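You operate a simulated robot arm through the tools that you are given. There is no shell and no other tool. Be economical: measure what you need, move in short steps, check, and stop when the job is done.

The job below is to be done with a simulated robot arm. You get a single attempt, and the scene is never put back.

Task
Put things in order on the worktop. At the end: the white pad stands where the cream purple-tagged cloth stood; the grey sleeve from the worktop stands where the white pad stood; the red brush stands on top of the pink pad; the cream purple-tagged cloth stands where the red brush stood; whatever was shut is shut again. Leave all else as you found it, and nothing knocked over.

Only the result counts: the job must be done as asked and must still hold three seconds after the hand-in. Knocking over, shifting, dropping, spilling or breaking anything else fails it. Flat cloth is picked up by pressing the open fingertips on it (5 to 10 N) and closing them slowly along it; thin cloth reads only 2 to 8 mm in the jaws.

Robot
A 7-joint arm with a two-finger parallel gripper, fixed in place. Base frame: the origin is at the foot of the arm, x ahead of it, y to its left, z up; the work surface is at about z = 0. Readings come in mm, degrees, newtons and seconds.
With the tool pointing down near the work surface it reaches from about 240 to 620 mm from the base axis. Its first joint turns from -66.0 to 66.0 degrees. Payload 2.6 kg.
The TCP is the grasp point between the finger pads, 30 mm short of the fingertips. In the tool frame z runs along the fingers and y along their closing line. Largest opening 94 mm; finger width 28, thickness 10; the body of the gripper, 50 by 96 mm, starts 55 mm behind the TCP.
Orientation is told as [roll, pitch, yaw] about the base's x, y, z axes, in that order, counted from this pose: with the fingers straight down and closing along the base's y, the tool's x points along the base's -x, its y along +y and its z along -z.

Tools
- The arm moves only by the tool arm_command. Its argument "commands" is a list that holds one entry, the list of rows, each a list of 7 numbers: the shift along the base's x, y, z in mm, then the turn, a rotation vector about the base's x, y, z in degrees, then the finger opening in mm, from 0 to 94. In form: [[[tx, ty, tz, wx, wy, wz, claw], ...]]. A call has 1 to 10 rows; each row is the pose to reach, as a shift and turn from the pose commanded when the call began. Each row takes 0.2 s and may step no farther than 50 mm and 8.6 degrees from the row before; otherwise, or with a gripper value out of range, the whole call is refused. Where a pose cannot be reached the arm comes as near as it can. A force on the tool above 40 N (or 10 N above the force at the start of the call, whichever is more), or a blocked arm, ends the call early, and 0.2 s more pass. Each finger travels about 72 mm/s and halts on what it meets, pressing with about 26 N; the grip force reading is that of the motor and also rises with nothing between the fingers. The clock runs only during rows and for 0.2 s after the last one: add rows that repeat a pose to give the fingers time. The reply holds the time, the measured pose of the TCP, the force on the tool along the base axes, the opening and the grip force, in the units named above and with some noise.
- Cameras (640 x 400 px; columns grow to the right, rows downward): "scene" is fixed at [20, 420, 564.4]; the picture's right is [-0.90, -0.44, 0.00], its down [-0.25, 0.50, -0.83] and it looks along [0.36, -0.74, -0.56] (base axes); focal length 320 px, centre (320, 200). "wrist" rides on the gripper at [76, 14, -103] in the tool frame; the picture's right is [-0.18, 0.98, 0.00], its down [-0.75, -0.14, -0.64] and it looks along [-0.63, -0.12, 0.77] (tool axes); focal length 243 px, centre (320, 200). There is no depth. A picture from a camera that has moved, and an enlarged one, comes with that camera's place and axes in the base frame and with its lens.
- get_image(camera): a new picture of that camera. It takes no simulated time.
- close_up(camera, box): a new picture of the part [left, top, right, bottom] of that camera's present view, enlarged. It takes no simulated time.
- sign_off(): hands the job in; it is judged then, once.

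Go step by step. Nothing tells you positions but the pictures and the camera data: compare them with the known pose of the tool, close in by small moves and look again before you grip or let go. The budget is 120 turns and 64 pictures, counting those below and the enlarged ones. Unless the task says otherwise, let go and move clear before handing in, and close with one line.

The tools are called after "Emit:" as name(argument=value, ...) on one line, values as JSON. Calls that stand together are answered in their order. arm_command: Moves the arm, as the interface text tells. Its arguments: {"type":"object","properties":{"commands":{"type":"array"}},"required":["commands"]} The other tools are called the same way: get_image (camera) takes a picture; close_up (camera, box) takes an enlarged picture of a part of a camera's view; sign_off () hands the job in.

At the start:

```text
time_s: 0.0
tool_pos: [340.7, -149.1, 251.7]
tcp_rot: [0.0, 0.1, 0.1]
contact_force: [-0.1, 0.5, 0.4]
finger_gap: 93.7
grasp_force: 0.1
```

scene: 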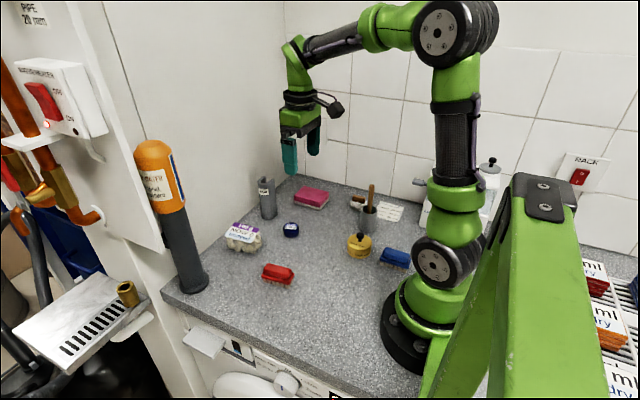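
wrist: 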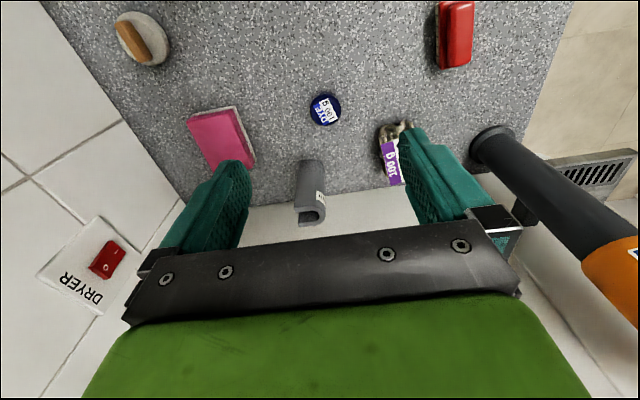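

I see a worktop with a pink pad, grey sleeve, blue puck, red brush, a cloth with a purple tag, and a yellow item. I take enlarged views to identify the white pad and the others.

Emit:
close_up(camera="scene", box=[210, 160, 420, 291])

Emit:
close_up(camera="wrist", box=[90, 0, 530, 275])

Emit:
close_up(camera="scene", box=[340, 140, 640, 328])

```text
3.05 times, centred on (315, 226) of scene
camera zoom: at [20.0, 420.0, 564.4], right [-0.9, -0.44, 0.0], down [-0.25, 0.5, -0.83], along [0.36, -0.74, -0.56], focal length 974 px, centre (335, 122)
```

zoom: 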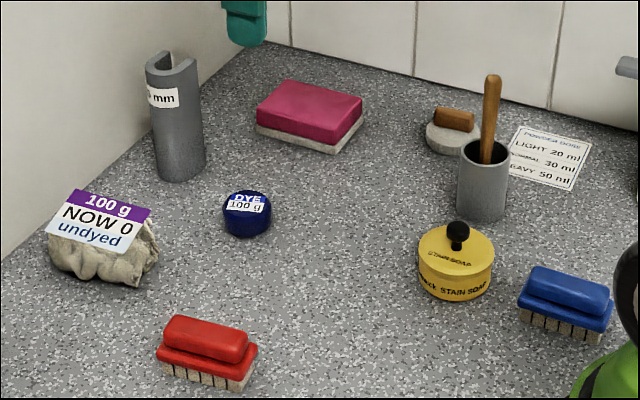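

```text
1.45 times, centred on (310, 138) of wrist
camera zoom: at [265.0, -134.7, 355.0], right [0.18, 0.98, 0.0], down [0.75, -0.14, 0.64], along [0.63, -0.12, -0.77], focal length 353 px, centre (334, 291)
```

zoom: 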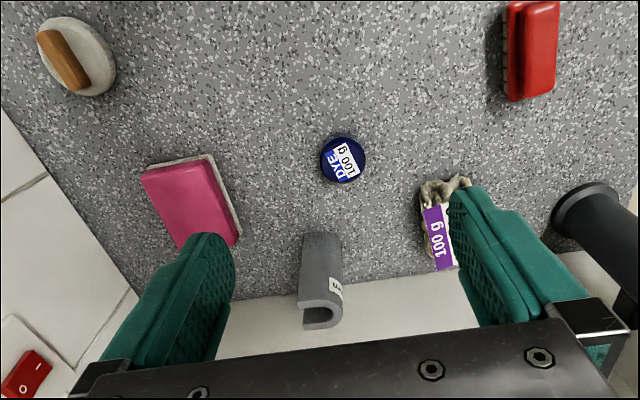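

```text
2.13 times, centred on (490, 234) of scene
camera zoom: at [20.0, 420.0, 564.4], right [-0.9, -0.44, 0.0], down [-0.25, 0.5, -0.83], along [0.36, -0.74, -0.56], focal length 680 px, centre (-42, 128)
```

zoom: 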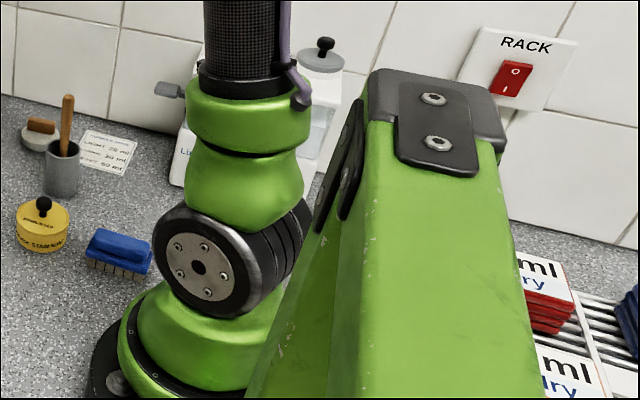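

The white pad is the round one with the wooden handle at about (265,-350). I take the brush to be at (325,4), the cloth at (470,-55), the sleeve at (482,-189) and the pink pad at (404,-308). The brush goes first, so I hover over it.

Emit:
arm_command(commands=[[[-4, 38, -20, 0, 0, 0, 94], [-8, 76, -45, 0, 0, 0, 94], [-12, 114, -70, 0, 0, 0, 94], [-16, 153, -90, 0, 0, 0, 94], [-16, 153, -90, 0, 0, 0, 94]]])

Emit:
get_image(camera="wrist")

```text
time_s: 1.2
tool_pos: [325.5, 3.7, 161.2]
tcp_rot: [0.1, 0.0, -0.1]
contact_force: [-0.2, -0.4, 0.9]
finger_gap: 94.0
grasp_force: 0.1
```

```text
58 pictures are left
camera wrist: at [249.3, 18.2, 264.3], right [0.19, 0.98, 0.0], down [0.75, -0.14, 0.64], along [0.63, -0.12, -0.77], focal length 243 px, centre (320, 200)
```

wrist: 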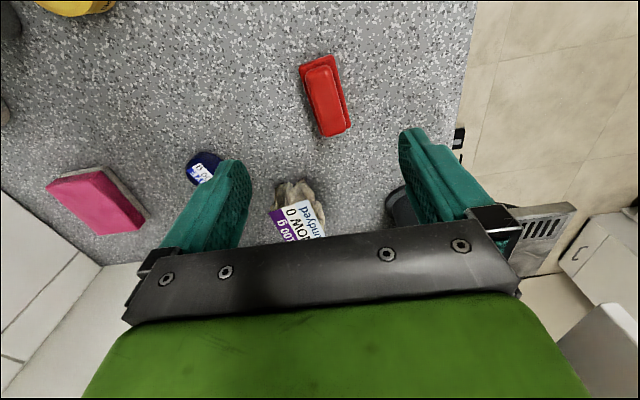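

The brush centre is at about (322,11), with its long axis turned about 7° from x. I align with it and go down.

Emit:
arm_command(commands=[[[-2, 7, -40, 0, 0, 7, 94], [-2, 7, -80, 0, 0, 7, 94], [-2, 7, -105, 0, 0, 7, 94], [-2, 7, -119, 0, 0, 7, 94], [-2, 7, -119, 0, 0, 7, 94]]])

Emit:
get_image(camera="wrist")

Emit:
close_up(camera="scene", box=[200, 200, 360, 300])

```text
time_s: 2.4
tool_pos: [322.3, 11.8, 43.0]
tcp_rot: [0.1, 0.1, 6.9]
contact_force: [1.4, -0.2, -0.4]
finger_gap: 94.0
grasp_force: 0.1
```

```text
57 pictures are left
camera wrist: at [245.3, 15.9, 145.8], right [0.06, 1.0, 0.0], down [0.77, -0.05, 0.64], along [0.64, -0.04, -0.77], focal length 243 px, centre (320, 200)
```

wrist: 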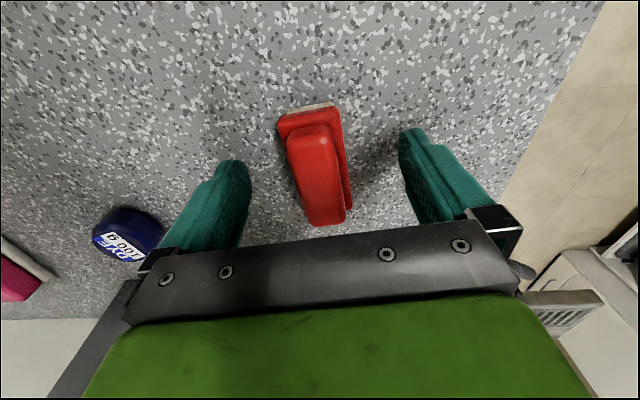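

```text
4.00 times, centred on (280, 250) of scene
camera zoom: at [20.0, 420.0, 564.4], right [-0.9, -0.44, 0.0], down [-0.25, 0.5, -0.83], along [0.36, -0.74, -0.56], focal length 1279 px, centre (480, 0)
```

zoom: 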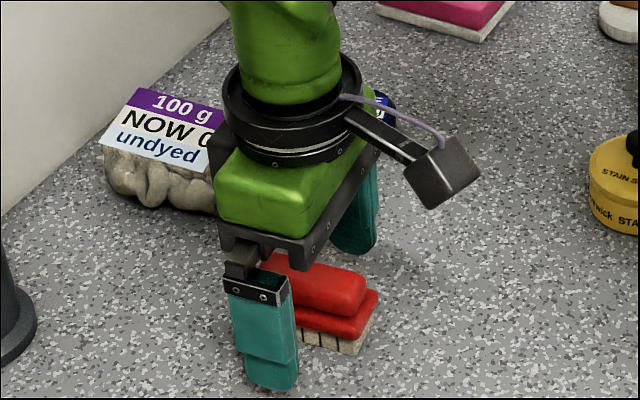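

The brush sits centred between the fingers, so I close on it slowly.

Emit:
arm_command(commands=[[[0, 0, 0, 0, 0, 0, 70], [0, 0, 0, 0, 0, 0, 50], [0, 0, 0, 0, 0, 0, 36], [0, 0, 0, 0, 0, 0, 20], [0, 0, 0, 0, 0, 0, 20], [0, 0, 0, 0, 0, 0, 20]]])

```text
time_s: 3.8
tool_pos: [322.9, 12.0, 44.5]
tcp_rot: [0.0, 0.0, 6.8]
contact_force: [0.8, 0.4, 0.0]
finger_gap: 33.3
grasp_force: 26.4
```

I have the brush, with an opening of 33 mm. I lift it and carry it towards the pink pad.

Emit:
arm_command(commands=[[[0, 0, 40, 0, 0, 0, 20], [0, 0, 80, 0, 0, 0, 20], [0, 0, 120, 0, 0, 0, 20], [10, -40, 140, 0, 0, 0, 20], [20, -80, 140, 0, 0, 0, 20], [30, -120, 140, 0, 0, 0, 20], [40, -160, 140, 0, 0, 0, 20], [50, -200, 140, 0, 0, 0, 20], [55, -240, 140, 0, 0, 0, 20], [55, -240, 140, 0, 0, 0, 20]]])

Emit:
get_image(camera="wrist")

Emit:
get_image(camera="scene")

```text
time_s: 6.0
tool_pos: [377.6, -229.7, 182.2]
tcp_rot: [0.1, 0.0, 7.0]
contact_force: [0.1, -0.5, 0.0]
finger_gap: 33.2
grasp_force: 25.8
```

```text
55 pictures are left
camera wrist: at [301.2, -225.4, 285.9], right [0.06, 1.0, 0.0], down [0.77, -0.05, 0.64], along [0.64, -0.04, -0.77], focal length 243 px, centre (320, 200)
```

wrist: 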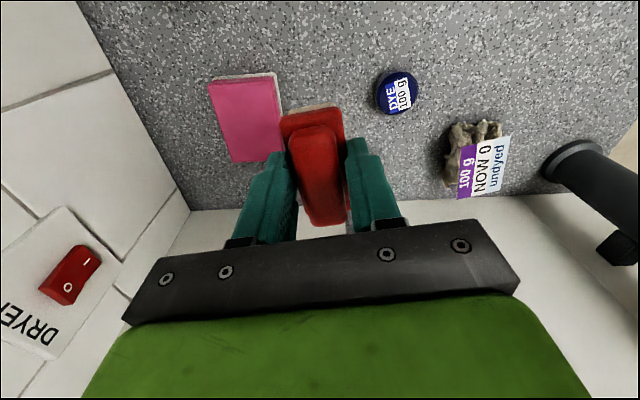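

```text
54 pictures are left
```

scene: 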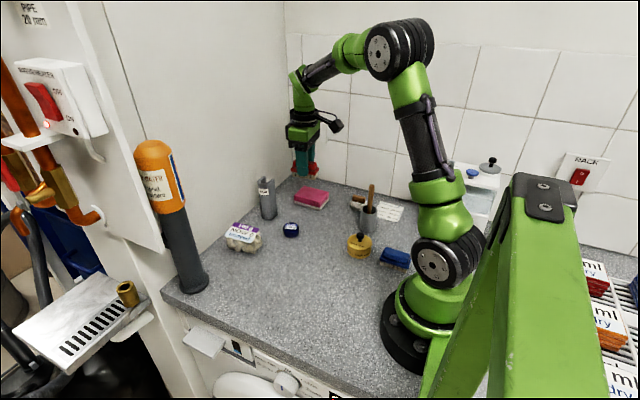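

The pink pad's centre comes out at about (403,-308) from both cameras. I move above it and lower part of the way.

Emit:
arm_command(commands=[[[12, -40, 0, 0, 0, -5, 20], [25, -79, -20, 0, 0, -5, 20], [25, -79, -60, 0, 0, -5, 20], [25, -79, -90, 0, 0, -5, 20], [25, -79, -90, 0, 0, -5, 20]]])

Emit:
get_image(camera="wrist")

Emit:
close_up(camera="scene", box=[250, 130, 410, 230])

```text
time_s: 7.2
tool_pos: [403.7, -307.7, 93.3]
tcp_rot: [0.0, 0.0, 1.9]
contact_force: [0.0, -0.2, -0.6]
finger_gap: 33.1
grasp_force: 25.5
```

```text
53 pictures are left
camera wrist: at [327.7, -296.3, 196.7], right [0.15, 0.99, 0.0], down [0.76, -0.12, 0.64], along [0.64, -0.1, -0.77], focal length 243 px, centre (320, 200)
```

wrist: 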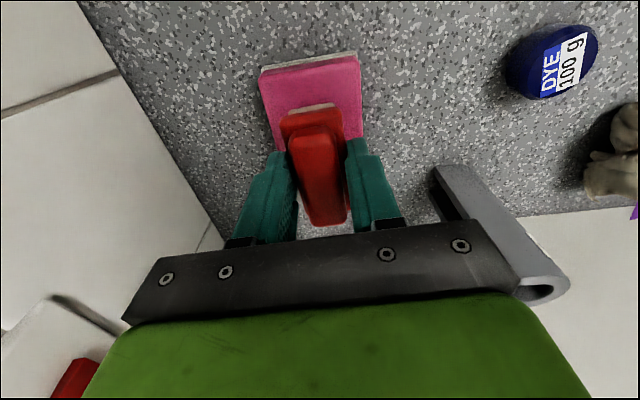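

```text
4.00 times, centred on (330, 180) of scene
camera zoom: at [20.0, 420.0, 564.4], right [-0.9, -0.44, 0.0], down [-0.25, 0.5, -0.83], along [0.36, -0.74, -0.56], focal length 1279 px, centre (280, 280)
```

zoom: 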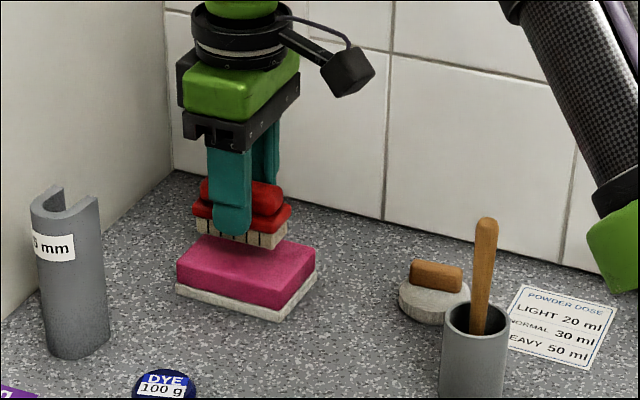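

The brush is over the pad and aligned with it. I lower it in small steps until it touches.

Emit:
arm_command(commands=[[[0, 0, -6, 0, 0, 0, 20], [0, 0, -9, 0, 0, 0, 20], [0, 0, -11, 0, 0, 0, 20], [0, 0, -13, 0, 0, 0, 20]]])

Emit:
close_up(camera="scene", box=[270, 160, 350, 210])

```text
time_s: 8.2
tool_pos: [404.1, -307.3, 79.6]
tcp_rot: [0.0, -0.1, 1.9]
contact_force: [0.1, -0.4, -1.1]
finger_gap: 33.3
grasp_force: 25.4
```

```text
8.00 times, centred on (310, 185) of scene
camera zoom: at [20.0, 420.0, 564.4], right [-0.9, -0.44, 0.0], down [-0.25, 0.5, -0.83], along [0.36, -0.74, -0.56], focal length 2558 px, centre (400, 320)
```

zoom: 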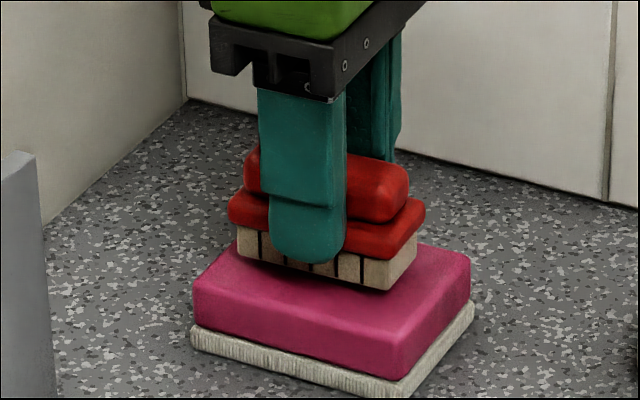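

It is still a few mm above the pad, so I keep lowering gently.

Emit:
arm_command(commands=[[[0, 0, -2, 0, 0, 0, 20], [0, 0, -3.5, 0, 0, 0, 20]]])

Emit:
arm_command(commands=[[[0, 0, -1.5, 0, 0, 0, 20], [0, 0, -2.5, 0, 0, 0, 20]]])

```text
time_s: 8.8
tool_pos: [403.1, -306.7, 75.8]
tcp_rot: [0.0, 0.0, 2.0]
contact_force: [0.3, -0.1, -1.5]
finger_gap: 33.4
grasp_force: 25.8
```

```text
time_s: 9.4
tool_pos: [402.8, -307.2, 75.5]
tcp_rot: [0.0, 0.0, 1.9]
contact_force: [-2.9, 1.7, 7.9]
finger_gap: 33.2
grasp_force: 25.4
```

The brush now rests on the pad, with about 8 N of contact force. I open the fingers and rise.

Emit:
arm_command(commands=[[[0, 0, 1, 0, 0, 0, 33], [0, 0, 1, 0, 0, 0, 40], [0, 0, 1, 0, 0, 0, 55], [0, 0, 1, 0, 0, 0, 75], [0, 0, 1, 0, 0, 0, 75], [0, 0, 30, 0, 0, 0, 75], [0, 0, 70, 0, 0, 0, 75], [0, 0, 110, 0, 0, 0, 90], [0, 0, 130, 0, 0, 0, 90]]])

Emit:
close_up(camera="scene", box=[220, 140, 420, 265])

```text
time_s: 11.4
tool_pos: [403.4, -307.0, 203.0]
tcp_rot: [0.0, 0.0, 1.9]
contact_force: [-0.2, -0.6, -0.6]
finger_gap: 90.2
grasp_force: 0.0
```

```text
3.20 times, centred on (320, 202) of scene
camera zoom: at [20.0, 420.0, 564.4], right [-0.9, -0.44, 0.0], down [-0.25, 0.5, -0.83], along [0.36, -0.74, -0.56], focal length 1023 px, centre (320, 192)
```

zoom: 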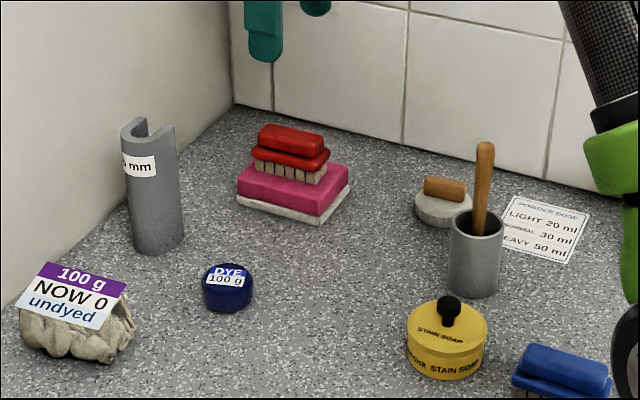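

The brush sits stably on the pad. The cloth is next, so I move to hover near it.

Emit:
arm_command(commands=[[[5, 40, 0, 0, 0, 0, 94], [10, 80, 0, 0, 0, 0, 94], [15, 120, 0, 0, 0, -2, 94], [20, 160, 0, 0, 0, -2, 94], [30, 200, 0, 0, 0, -2, 94], [40, 230, -10, 0, 0, -2, 94], [45, 250, -30, 0, 0, -2, 94], [45, 250, -30, 0, 0, -2, 94]]])

Emit:
get_image(camera="wrist")

```text
time_s: 13.2
tool_pos: [448.1, -57.7, 174.2]
tcp_rot: [0.0, 0.0, -0.1]
contact_force: [-0.2, -0.9, -0.1]
finger_gap: 93.8
grasp_force: 0.0
```

```text
49 pictures are left
camera wrist: at [371.9, -42.7, 276.7], right [0.19, 0.98, 0.0], down [0.75, -0.14, 0.64], along [0.63, -0.12, -0.77], focal length 243 px, centre (320, 200)
```

wrist: 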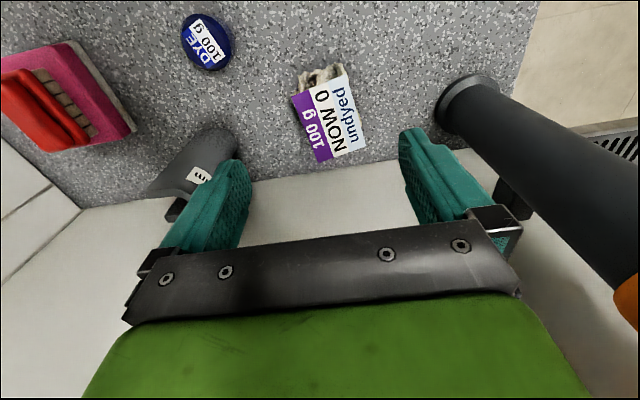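

I want a closer look at the cloth's shape from both cameras before choosing a grip.

Emit:
close_up(camera="wrist", box=[250, 40, 410, 140])

Emit:
close_up(camera="scene", box=[200, 205, 296, 265])

```text
4.00 times, centred on (330, 90) of wrist
camera zoom: at [371.9, -42.7, 276.7], right [0.19, 0.98, 0.0], down [0.75, -0.14, 0.64], along [0.63, -0.12, -0.77], focal length 970 px, centre (280, 640)
```

zoom: 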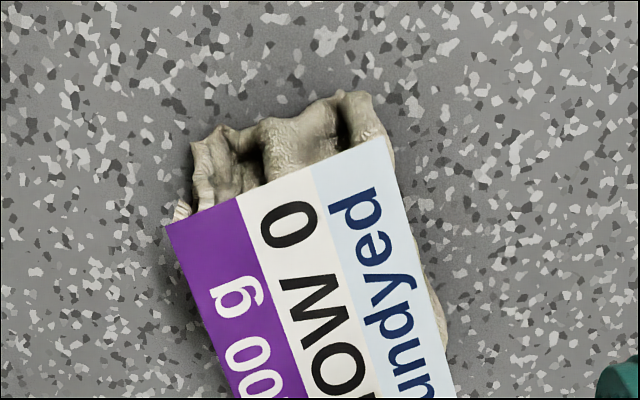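

```text
6.67 times, centred on (248, 235) of scene
camera zoom: at [20.0, 420.0, 564.4], right [-0.9, -0.44, 0.0], down [-0.25, 0.5, -0.83], along [0.36, -0.74, -0.56], focal length 2132 px, centre (800, -33)
```

zoom: 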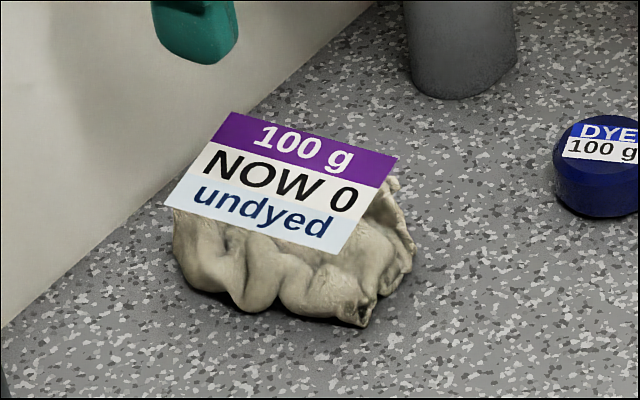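

The cloth is a bunch about 58 mm wide, centred at (467,-50) and turned about 8°. I align with it and descend partway.

Emit:
arm_command(commands=[[[18, 7, -20, 0, 0, 8, 94], [18, 7, -50, 0, 0, 8, 94], [18, 7, -80, 0, 0, 8, 94], [18, 7, -80, 0, 0, 8, 94]]])

Emit:
get_image(camera="wrist")

Emit:
close_up(camera="scene", box=[190, 175, 318, 255])

```text
time_s: 14.2
tool_pos: [466.4, -50.5, 94.6]
tcp_rot: [0.0, 0.0, 8.0]
contact_force: [0.1, -0.2, -0.5]
finger_gap: 93.9
grasp_force: 0.1
```

```text
46 pictures are left
camera wrist: at [389.0, -47.9, 197.1], right [0.05, 1.0, 0.0], down [0.77, -0.04, 0.64], along [0.64, -0.03, -0.77], focal length 243 px, centre (320, 200)
```

wrist: 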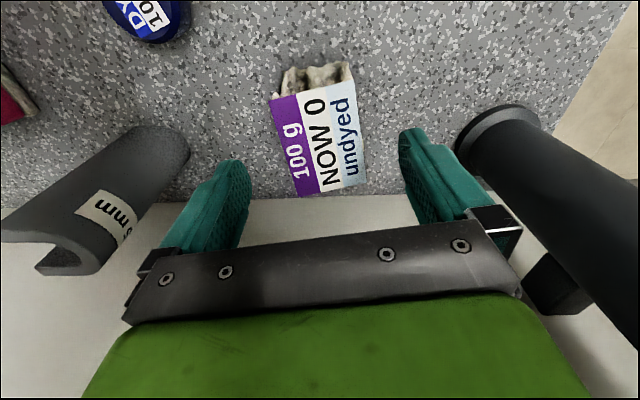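

```text
5.00 times, centred on (254, 215) of scene
camera zoom: at [20.0, 420.0, 564.4], right [-0.9, -0.44, 0.0], down [-0.25, 0.5, -0.83], along [0.36, -0.74, -0.56], focal length 1599 px, centre (650, 125)
```

zoom: 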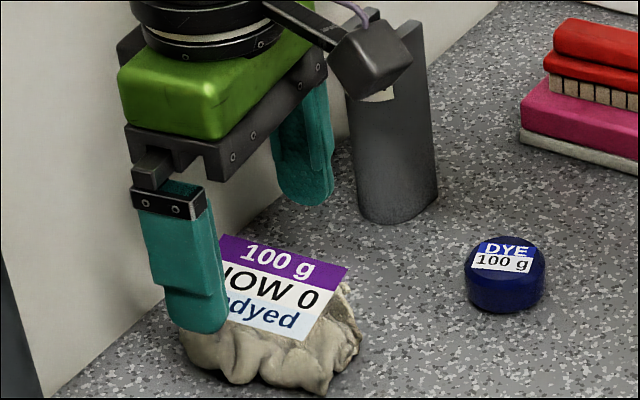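

The fingers are centred on the cloth and clear of the sleeve. I go down and close slowly.

Emit:
arm_command(commands=[[[1, 1, -30, 0, 0, 0, 94], [1, 1, -50, 0, 0, 0, 94], [1, 1, -57, 0, 0, 0, 94], [1, 1, -57, 0, 0, 0, 94]]])

Emit:
arm_command(commands=[[[0, 0, 0, 0, 0, 0, 80], [0, 0, 0, 0, 0, 0, 68], [0, 0, 0, 0, 0, 0, 58], [0, 0, 0, 0, 0, 0, 50], [0, 0, 0, 0, 0, 0, 40], [0, 0, 0, 0, 0, 0, 30], [0, 0, 0, 0, 0, 0, 30]]])

Emit:
get_image(camera="wrist")

```text
time_s: 15.2
tool_pos: [467.6, -50.4, 37.1]
tcp_rot: [0.0, 0.0, 7.9]
contact_force: [-0.4, 0.0, 0.5]
finger_gap: 94.1
grasp_force: 0.0
```

```text
time_s: 16.8
tool_pos: [466.5, -50.4, 37.6]
tcp_rot: [0.0, 0.0, 8.0]
contact_force: [-1.0, -0.6, 1.5]
finger_gap: 56.6
grasp_force: 26.0
```

```text
44 pictures are left
camera wrist: at [389.9, -46.8, 139.7], right [0.05, 1.0, 0.0], down [0.77, -0.04, 0.64], along [0.64, -0.03, -0.77], focal length 243 px, centre (320, 200)
```

wrist: 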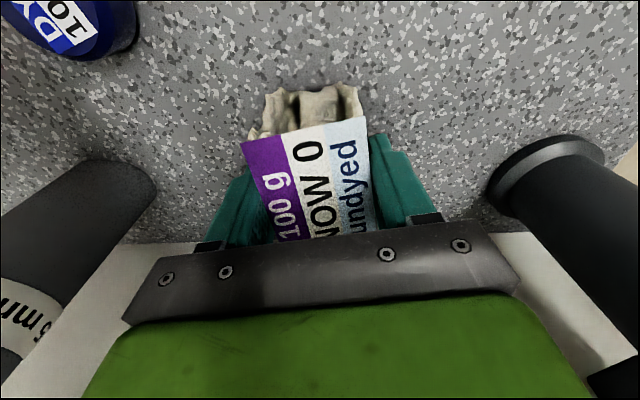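

I have the cloth at 57 mm. I lift it and carry it to the brush's old spot at (322,11).

Emit:
arm_command(commands=[[[0, 0, 30, 0, 0, 0, 30], [0, 0, 60, 0, 0, 0, 30], [-35, 15, 75, 0, 0, 0, 30], [-73, 31, 75, 0, 0, 0, 30], [-110, 46, 75, 0, 0, 0, 30], [-145, 61, 75, 0, 0, 0, 30], [-145, 61, 40, 0, 0, 0, 30], [-145, 61, 10, 0, 0, 0, 30], [-145, 61, 4, 0, 0, 0, 30]]])

Emit:
close_up(camera="scene", box=[190, 175, 350, 295])

```text
time_s: 18.8
tool_pos: [321.8, 11.9, 41.0]
tcp_rot: [0.0, -0.1, 7.8]
contact_force: [0.4, -0.1, -1.4]
finger_gap: 56.5
grasp_force: 26.2
```

```text
3.33 times, centred on (270, 235) of scene
camera zoom: at [20.0, 420.0, 564.4], right [-0.9, -0.44, 0.0], down [-0.25, 0.5, -0.83], along [0.36, -0.74, -0.56], focal length 1066 px, centre (487, 83)
```

zoom: 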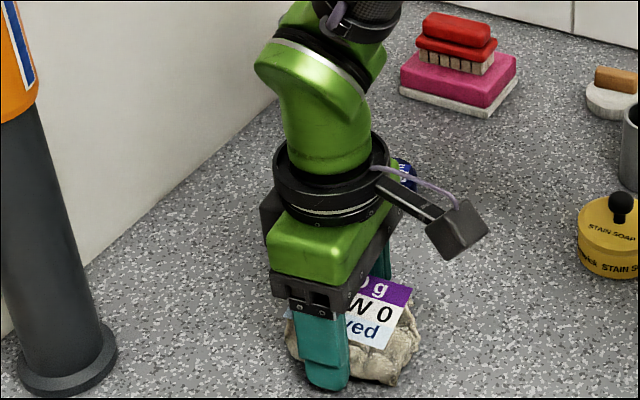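

The cloth is over the spot. I lower the last 3 mm, open and rise.

Emit:
arm_command(commands=[[[0, 0, -3, 0, 0, 0, 30], [0, 0, -3, 0, 0, 0, 57], [0, 0, -3, 0, 0, 0, 70], [0, 0, -3, 0, 0, 0, 94], [0, 0, -3, 0, 0, 0, 94], [0, 0, 30, 0, 0, 0, 94], [0, 0, 70, 0, 0, 0, 94], [0, 0, 115, 0, 0, 0, 94], [0, 0, 160, 0, 0, 0, 94]]])

Emit:
get_image(camera="scene")

Emit:
get_image(camera="wrist")

```text
time_s: 20.8
tool_pos: [320.4, 10.5, 200.8]
tcp_rot: [0.0, 0.1, 8.1]
contact_force: [0.5, 0.4, 1.0]
finger_gap: 94.0
grasp_force: 0.1
```

```text
42 pictures are left
```

scene: 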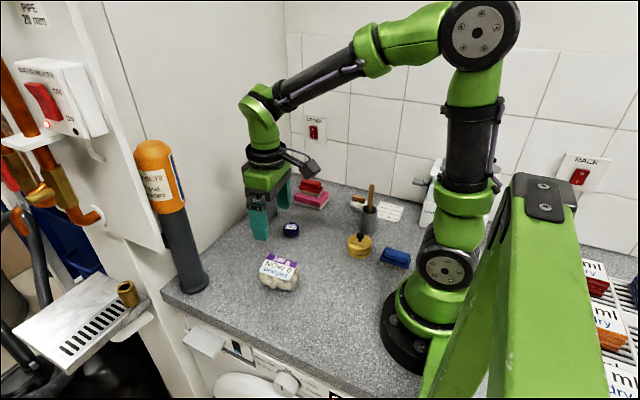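

```text
41 pictures are left
camera wrist: at [244.4, 14.2, 304.3], right [0.05, 1.0, 0.0], down [0.77, -0.04, 0.64], along [0.64, -0.03, -0.77], focal length 243 px, centre (320, 200)
```

wrist: 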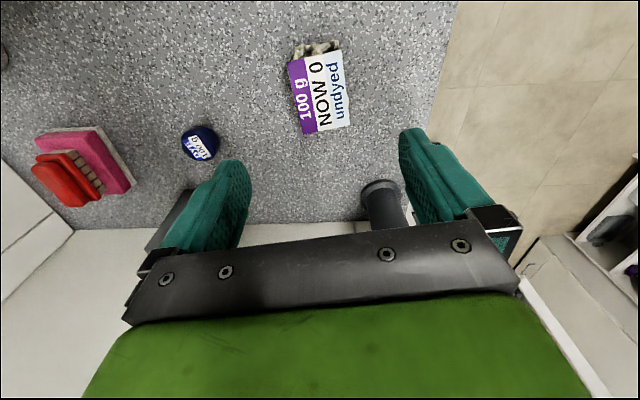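

The cloth stands at the brush's old spot. Now I hover near the white pad to look at it from close up.

Emit:
arm_command(commands=[[[0, -45, 0, 0, 0, 0, 94], [0, -90, 0, 0, 0, 0, 94], [0, -135, 0, 0, 0, 3, 94], [0, -180, 0, 0, 0, 6, 94], [-10, -225, 0, 0, 0, 10, 94], [-20, -270, 0, 0, 0, 12, 94], [-35, -315, 0, 0, 0, 12, 94], [-45, -345, 0, 0, 0, 12, 94], [-45, -345, 0, 0, 0, 12, 94]]])

Emit:
get_image(camera="wrist")

Emit:
get_image(camera="scene")

```text
time_s: 22.8
tool_pos: [275.8, -333.8, 200.9]
tcp_rot: [0.1, -0.1, 20.0]
contact_force: [-0.7, -0.5, 0.0]
finger_gap: 93.9
grasp_force: 0.0
```

```text
40 pictures are left
camera wrist: at [199.8, -348.0, 303.8], right [-0.16, 0.99, 0.0], down [0.76, 0.12, 0.64], along [0.63, 0.1, -0.77], focal length 243 px, centre (320, 200)
```

wrist: 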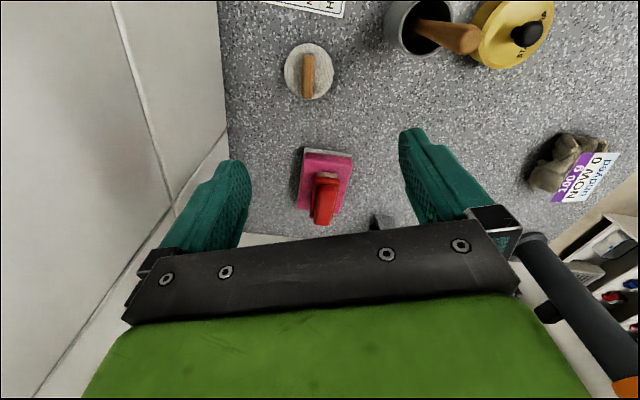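

```text
39 pictures are left
```

scene: 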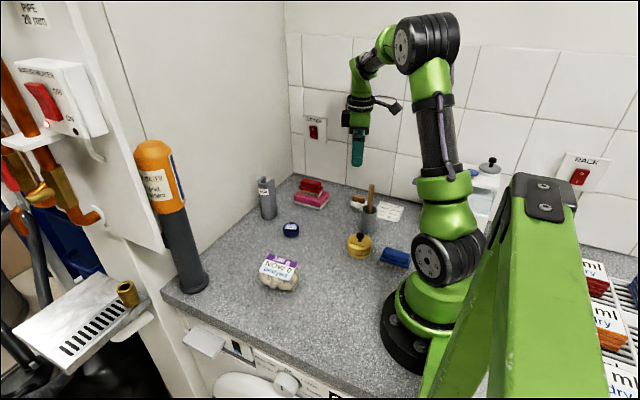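

The pad's disc centre is at about (263,-351), with its handle at about 8° yaw. I narrow the jaws, align with it and descend partway.

Emit:
arm_command(commands=[[[-6, -9, 0, 0, 0, -6, 50], [-12, -17, -20, 0, 0, -11, 50], [-12, -17, -65, 0, 0, -11, 50], [-12, -17, -110, 0, 0, -11, 50], [-12, -17, -130, 0, 0, -11, 50], [-12, -17, -130, 0, 0, -11, 50]]])

Emit:
get_image(camera="wrist")

Emit:
close_up(camera="scene", box=[300, 130, 428, 230])

```text
time_s: 24.2
tool_pos: [266.2, -350.4, 70.7]
tcp_rot: [0.0, 0.0, 9.0]
contact_force: [0.0, 0.0, -0.6]
finger_gap: 49.9
grasp_force: 0.0
```

```text
38 pictures are left
camera wrist: at [188.4, -348.8, 173.2], right [0.03, 1.0, 0.0], down [0.77, -0.02, 0.64], along [0.64, -0.02, -0.77], focal length 243 px, centre (320, 200)
```

wrist: 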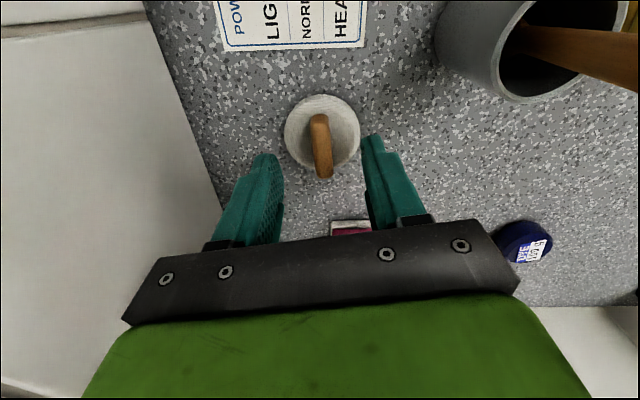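

```text
4.00 times, centred on (364, 180) of scene
camera zoom: at [20.0, 420.0, 564.4], right [-0.9, -0.44, 0.0], down [-0.25, 0.5, -0.83], along [0.36, -0.74, -0.56], focal length 1279 px, centre (144, 280)
```

zoom: 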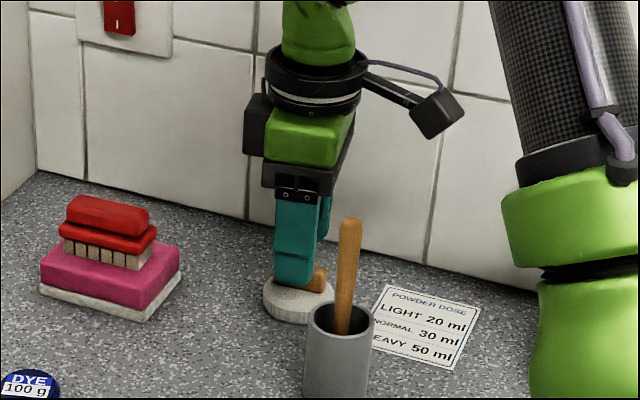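

The handle is centred between the fingers. I lower the tips to just above the disc.

Emit:
arm_command(commands=[[[-1, 0, -12, 0, 0, -3, 50], [-1, 0, -20, 0, 0, -3, 50], [-1, 0, -23, 0, 0, -3, 50]]])

Emit:
close_up(camera="scene", box=[330, 160, 410, 224])

Emit:
get_image(camera="wrist")

```text
time_s: 25.0
tool_pos: [264.0, -349.8, 46.8]
tcp_rot: [0.0, 0.0, 5.9]
contact_force: [0.5, -0.5, -1.0]
finger_gap: 50.0
grasp_force: 0.0
```

```text
6.25 times, centred on (370, 192) of scene
camera zoom: at [20.0, 420.0, 564.4], right [-0.9, -0.44, 0.0], down [-0.25, 0.5, -0.83], along [0.36, -0.74, -0.56], focal length 1998 px, centre (8, 250)
```

zoom: 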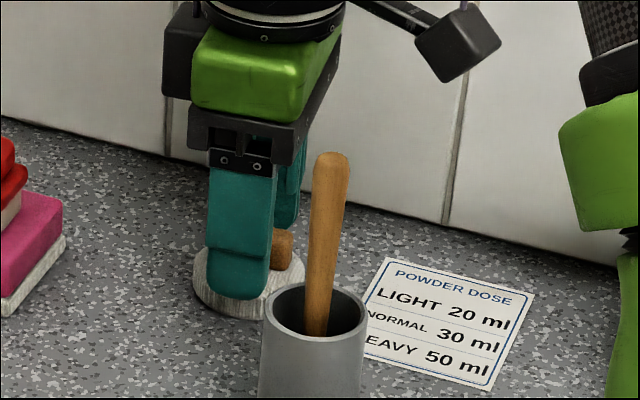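

```text
35 pictures are left
camera wrist: at [187.0, -344.4, 150.6], right [0.08, 1.0, 0.0], down [0.76, -0.06, 0.64], along [0.64, -0.05, -0.77], focal length 243 px, centre (320, 200)
```

wrist: 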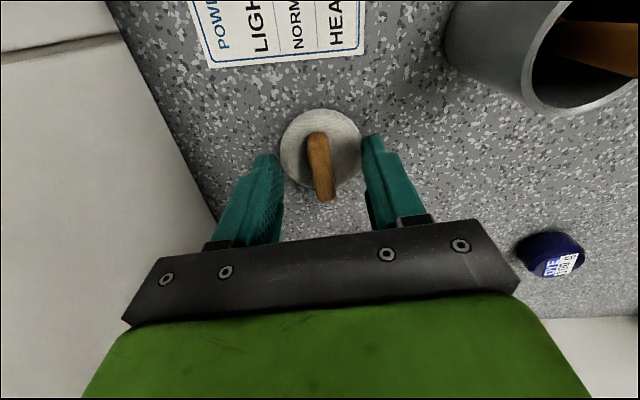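

Closing on the handle now.

Emit:
arm_command(commands=[[[0, 0, 0, 0, 0, 0, 40], [0, 0, 0, 0, 0, 0, 28], [0, 0, 0, 0, 0, 0, 18], [0, 0, 0, 0, 0, 0, 8], [0, 0, 0, 0, 0, 0, 2], [0, 0, 0, 0, 0, 0, 2]]])

Emit:
get_image(camera="wrist")

```text
time_s: 26.4
tool_pos: [264.2, -350.4, 49.5]
tcp_rot: [0.0, -0.1, 5.9]
contact_force: [-3.4, 6.7, 20.5]
finger_gap: 12.2
grasp_force: 8.9
```

```text
34 pictures are left
camera wrist: at [187.4, -344.1, 151.2], right [0.08, 1.0, 0.0], down [0.76, -0.06, 0.64], along [0.64, -0.05, -0.77], focal length 243 px, centre (320, 200)
```

wrist: 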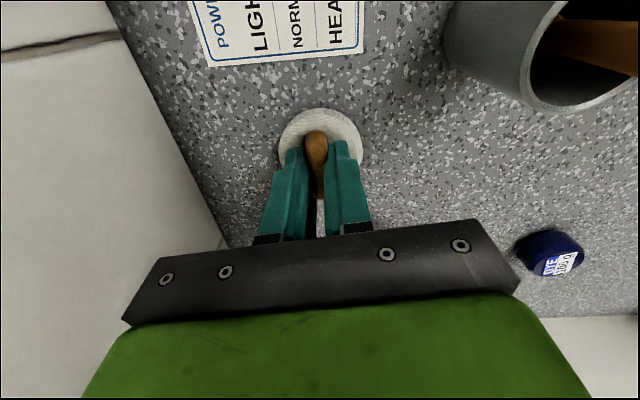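

The tips press on the disc with about 20 N. I raise 2.5 mm to relieve that and let the jaws settle.

Emit:
arm_command(commands=[[[0, 0, 2.5, 0, 0, 0, 2], [0, 0, 2.5, 0, 0, 0, 2]]])

```text
time_s: 27.0
tool_pos: [263.8, -351.1, 49.7]
tcp_rot: [0.0, 0.1, 6.0]
contact_force: [0.2, 0.1, -0.1]
finger_gap: 10.9
grasp_force: 25.9
```

Now it is a firm grip with an opening of 11 mm. I lift straight up and check.

Emit:
arm_command(commands=[[[0, 0, 20, 0, 0, 0, 2], [0, 0, 50, 0, 0, 0, 2], [0, 0, 90, 0, 0, 0, 2], [0, 0, 130, 0, 0, 0, 2], [0, 0, 130, 0, 0, 0, 2]]])

Emit:
get_image(camera="wrist")

Emit:
close_up(camera="scene", box=[300, 100, 428, 230])

```text
time_s: 28.2
tool_pos: [263.3, -350.2, 181.0]
tcp_rot: [0.1, 0.0, 6.0]
contact_force: [-0.8, -0.5, 1.1]
finger_gap: 10.8
grasp_force: 26.7
```

```text
33 pictures are left
camera wrist: at [186.7, -344.6, 284.4], right [0.08, 1.0, 0.0], down [0.76, -0.06, 0.64], along [0.64, -0.05, -0.77], focal length 243 px, centre (320, 200)
```

wrist: 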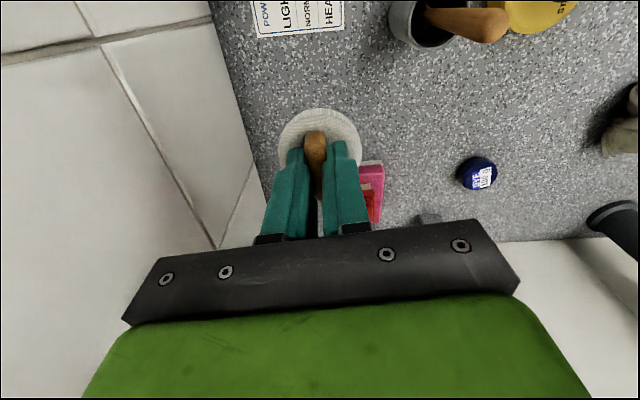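

```text
3.08 times, centred on (364, 165) of scene
camera zoom: at [20.0, 420.0, 564.4], right [-0.9, -0.44, 0.0], down [-0.25, 0.5, -0.83], along [0.36, -0.74, -0.56], focal length 984 px, centre (185, 308)
```

zoom: 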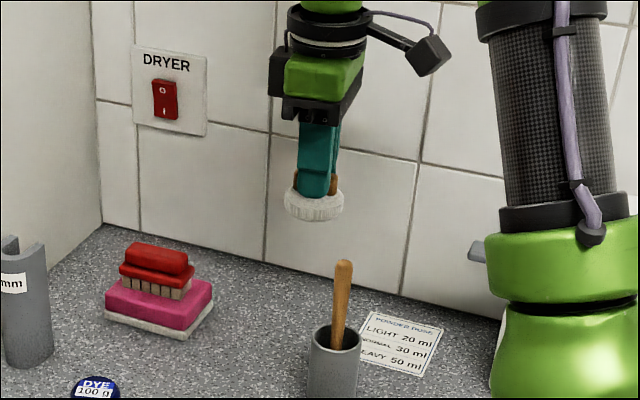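

The pad is held level. I carry it over to the cloth's old spot at (468,-51).

Emit:
arm_command(commands=[[[26, 37, 0, 0, 0, 0, 2], [51, 75, 0, 0, 0, 0, 2], [77, 112, 0, 0, 0, 0, 2], [102, 150, 0, 0, 0, 0, 2], [128, 187, 0, 0, 0, 0, 2], [153, 225, 0, 0, 0, 0, 2], [179, 262, 0, 0, 0, 0, 2], [204, 300, -20, 0, 0, 0, 2], [204, 300, -60, 0, 0, 0, 2], [204, 300, -100, 0, 0, 0, 2]]])

Emit:
get_image(camera="scene")

```text
time_s: 30.4
tool_pos: [469.1, -49.7, 81.7]
tcp_rot: [0.0, 0.0, 6.0]
contact_force: [-0.5, 0.9, -1.1]
finger_gap: 10.6
grasp_force: 26.4
```

```text
31 pictures are left
```

scene: 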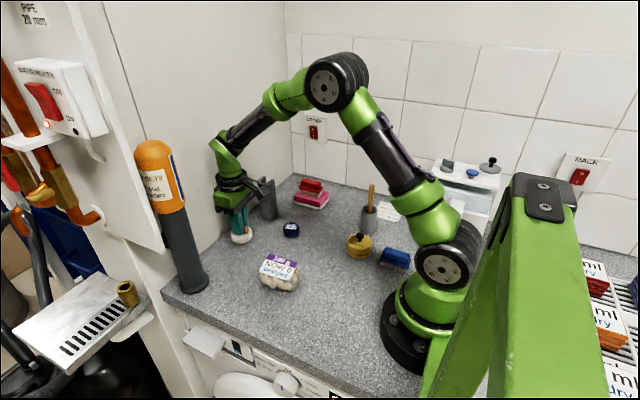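

The pad is above the spot. I lower it to the table gently.

Emit:
arm_command(commands=[[[-1, -1, -15, 0, 0, 0, 2], [-1, -1, -25, 0, 0, 0, 2], [-1, -1, -29, 0, 0, 0, 2], [-1, -1, -31, 0, 0, 0, 2]]])

```text
time_s: 31.4
tool_pos: [468.1, -52.1, 50.2]
tcp_rot: [0.1, 0.0, 6.0]
contact_force: [-0.5, -0.4, -0.7]
finger_gap: 10.6
grasp_force: 25.9
```

Emit:
arm_command(commands=[[[0, 0, -1, 0, 0, 0, 2], [0, 0, -1, 0, 0, 0, 2]]])

Emit:
close_up(camera="scene", box=[210, 190, 290, 250])

```text
time_s: 32.0
tool_pos: [467.4, -50.9, 47.9]
tcp_rot: [0.0, 0.0, 5.9]
contact_force: [-0.6, -1.1, 2.1]
finger_gap: 10.4
grasp_force: 26.0
```

```text
6.67 times, centred on (250, 220) of scene
camera zoom: at [20.0, 420.0, 564.4], right [-0.9, -0.44, 0.0], down [-0.25, 0.5, -0.83], along [0.36, -0.74, -0.56], focal length 2132 px, centre (787, 67)
```

zoom: 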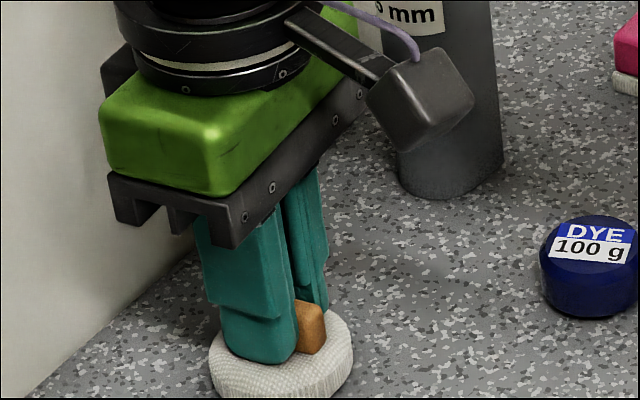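

The pad is down on the table. I open with a slight rise, then go up.

Emit:
arm_command(commands=[[[0, 0, 0.5, 0, 0, 0, 12], [0, 0, 1, 0, 0, 0, 20], [0, 0, 2, 0, 0, 0, 30], [0, 0, 2, 0, 0, 0, 40], [0, 0, 30, 0, 0, 0, 40], [0, 0, 70, 0, 0, 0, 40], [0, 0, 110, 0, 0, 0, 60], [0, 0, 140, 0, 0, 0, 80]]])

Emit:
get_image(camera="wrist")

```text
time_s: 33.8
tool_pos: [466.9, -52.8, 189.9]
tcp_rot: [0.0, 0.0, 6.0]
contact_force: [0.9, -0.4, -0.5]
finger_gap: 79.7
grasp_force: 0.1
```

```text
29 pictures are left
camera wrist: at [389.5, -45.8, 291.6], right [0.08, 1.0, 0.0], down [0.76, -0.06, 0.64], along [0.64, -0.05, -0.77], focal length 243 px, centre (320, 200)
```

wrist: 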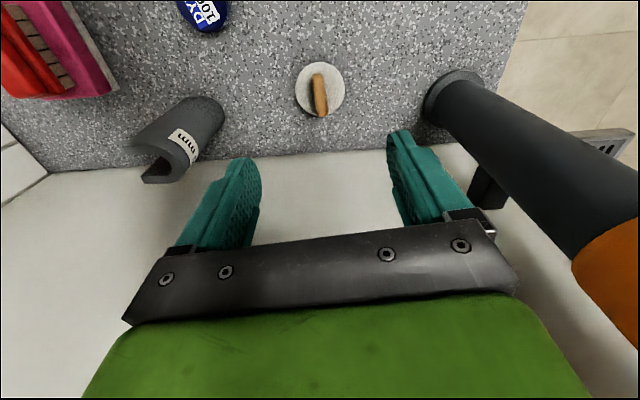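

The white pad stands in the cloth's place. Next is the sleeve, so I hover over it to see its slot and size.

Emit:
arm_command(commands=[[[-5, -40, 20, 0, 0, -3, 94], [-10, -80, 30, 0, 0, -6, 94], [-15, -115, 30, 0, 0, -6, 94], [-15, -135, 30, 0, 0, -6, 94], [-15, -135, 30, 0, 0, -6, 94]]])

Emit:
get_image(camera="wrist")

Emit:
close_up(camera="scene", box=[230, 150, 326, 230])

```text
time_s: 35.0
tool_pos: [451.9, -186.5, 218.7]
tcp_rot: [0.0, 0.0, -0.1]
contact_force: [0.1, 0.2, 0.6]
finger_gap: 93.8
grasp_force: 0.2
```

```text
28 pictures are left
camera wrist: at [375.6, -173.2, 321.1], right [0.18, 0.98, 0.0], down [0.75, -0.14, 0.64], along [0.63, -0.12, -0.77], focal length 243 px, centre (320, 200)
```

wrist: 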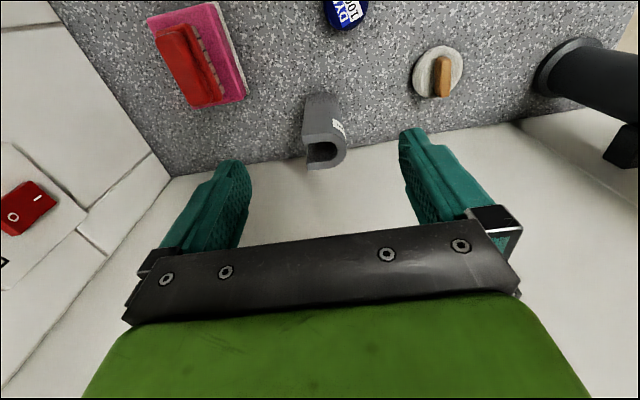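

```text
5.00 times, centred on (278, 190) of scene
camera zoom: at [20.0, 419.9, 564.4], right [-0.9, -0.44, 0.0], down [-0.25, 0.5, -0.83], along [0.36, -0.74, -0.56], focal length 1599 px, centre (530, 250)
```

zoom: 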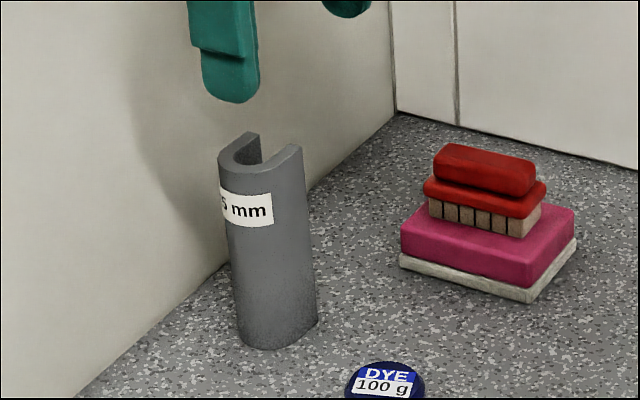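

I zoom in on the sleeve's profile to choose the closing direction.

Emit:
close_up(camera="wrist", box=[276, 80, 372, 180])

```text
4.00 times, centred on (324, 130) of wrist
camera zoom: at [375.6, -173.2, 321.1], right [0.18, 0.98, 0.0], down [0.75, -0.14, 0.64], along [0.63, -0.12, -0.77], focal length 970 px, centre (304, 480)
```

zoom: 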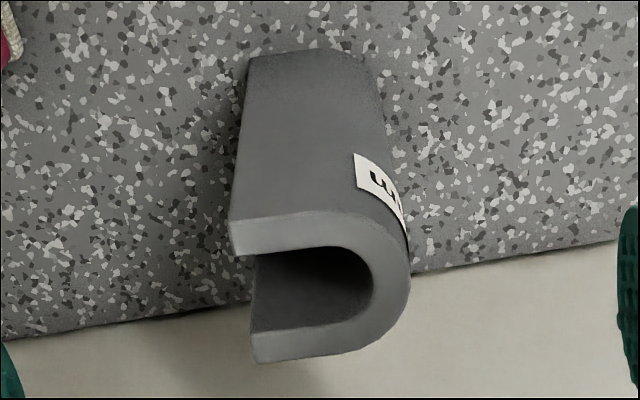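

The sleeve is a U profile opening to -y, centred at about (485,-189) and about 116 mm tall. I move above it with the tips still clear of the top, and look again.

Emit:
arm_command(commands=[[[18, -2, -10, 0, 0, -3, 80], [33, -3, -35, 0, 0, -4, 80], [33, -3, -55, 0, 0, -4, 80], [33, -3, -55, 0, 0, -4, 80]]])

Emit:
get_image(camera="wrist")

Emit:
close_up(camera="wrist", box=[240, 100, 400, 220])

Emit:
close_up(camera="scene", box=[230, 140, 326, 220])

```text
time_s: 36.0
tool_pos: [485.2, -189.2, 164.8]
tcp_rot: [-0.1, 0.0, -4.1]
contact_force: [1.0, -0.5, -0.4]
finger_gap: 80.0
grasp_force: 0.0
```

```text
25 pictures are left
camera wrist: at [409.9, -170.6, 266.3], right [0.25, 0.97, 0.0], down [0.74, -0.19, 0.64], along [0.62, -0.16, -0.77], focal length 243 px, centre (320, 200)
```

wrist: 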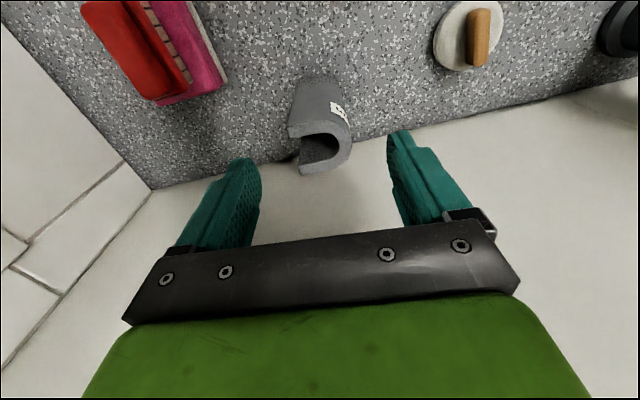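

```text
3.33 times, centred on (320, 160) of wrist
camera zoom: at [409.9, -170.6, 266.3], right [0.25, 0.97, 0.0], down [0.74, -0.19, 0.64], along [0.62, -0.16, -0.77], focal length 809 px, centre (320, 333)
```

zoom: 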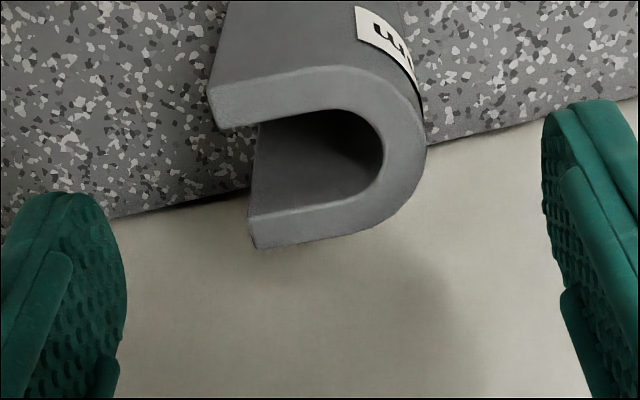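

```text
5.00 times, centred on (278, 180) of scene
camera zoom: at [20.0, 420.0, 564.4], right [-0.9, -0.44, 0.0], down [-0.25, 0.5, -0.83], along [0.36, -0.74, -0.56], focal length 1599 px, centre (530, 300)
```

zoom: 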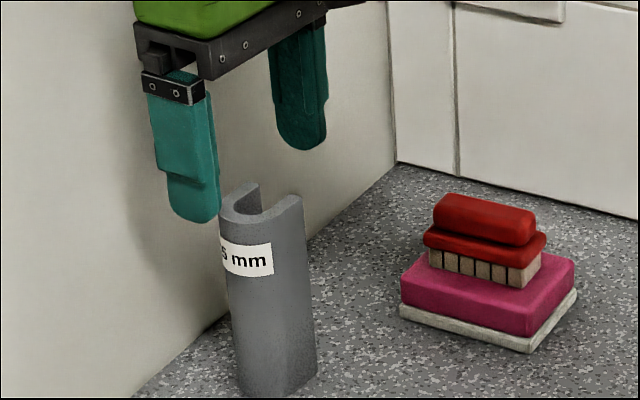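

Re-measured, the centre is (486,-189.5) and the yaw about -3°, with the tip faces centred within the finger width. I descend around the sleeve with the palm staying clear of its top.

Emit:
arm_command(commands=[[[1, 0, -25, 0, 0, 1, 80], [1, 0, -50, 0, 0, 1, 80], [1, 0, -70, 0, 0, 1, 80], [1, 0, -87, 0, 0, 1, 80], [1, 0, -87, 0, 0, 1, 80]]])

Emit:
get_image(camera="wrist")

Emit:
close_up(camera="scene", box=[220, 140, 316, 230])

```text
time_s: 37.2
tool_pos: [486.2, -189.6, 76.3]
tcp_rot: [0.0, 0.0, -3.1]
contact_force: [-0.4, 0.8, -0.8]
finger_gap: 80.3
grasp_force: 0.0
```

```text
22 pictures are left
camera wrist: at [410.5, -172.0, 179.2], right [0.24, 0.97, 0.0], down [0.74, -0.18, 0.64], along [0.62, -0.15, -0.77], focal length 243 px, centre (320, 200)
```

wrist: 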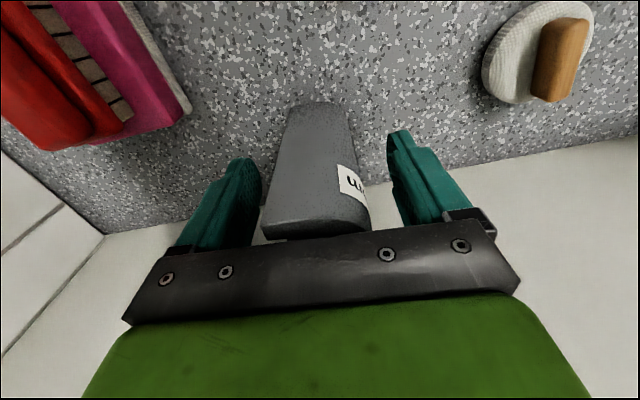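

```text
4.44 times, centred on (268, 185) of scene
camera zoom: at [20.0, 420.0, 564.4], right [-0.9, -0.44, 0.0], down [-0.25, 0.5, -0.83], along [0.36, -0.74, -0.56], focal length 1421 px, centre (551, 267)
```

zoom: 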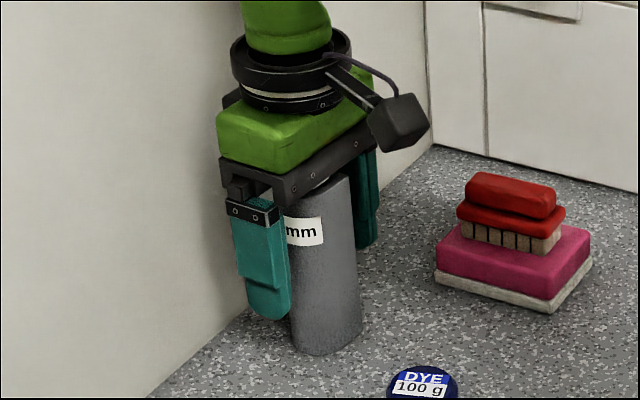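

The sleeve is centred between the fingers. I close slowly.

Emit:
arm_command(commands=[[[0, 0, 0, 0, 0, 0, 66], [0, 0, 0, 0, 0, 0, 54], [0, 0, 0, 0, 0, 0, 46], [0, 0, 0, 0, 0, 0, 40], [0, 0, 0, 0, 0, 0, 35], [0, 0, 0, 0, 0, 0, 30], [0, 0, 0, 0, 0, 0, 30]]])

Emit:
get_image(camera="wrist")

```text
time_s: 38.8
tool_pos: [485.7, -190.5, 76.8]
tcp_rot: [0.0, 0.0, -3.2]
contact_force: [0.6, -0.1, -0.8]
finger_gap: 41.9
grasp_force: 26.0
```

```text
20 pictures are left
camera wrist: at [410.5, -172.1, 179.5], right [0.24, 0.97, 0.0], down [0.74, -0.18, 0.64], along [0.62, -0.15, -0.77], focal length 243 px, centre (320, 200)
```

wrist: 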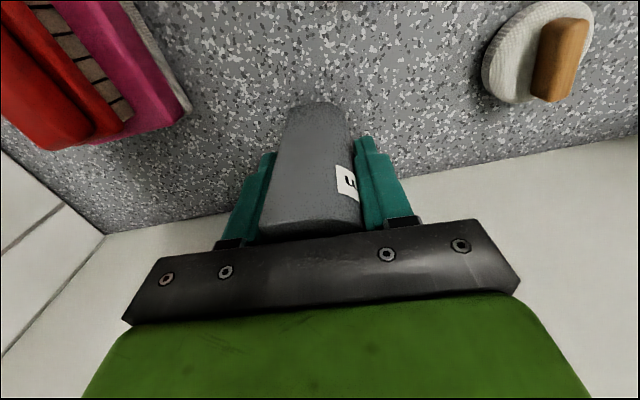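

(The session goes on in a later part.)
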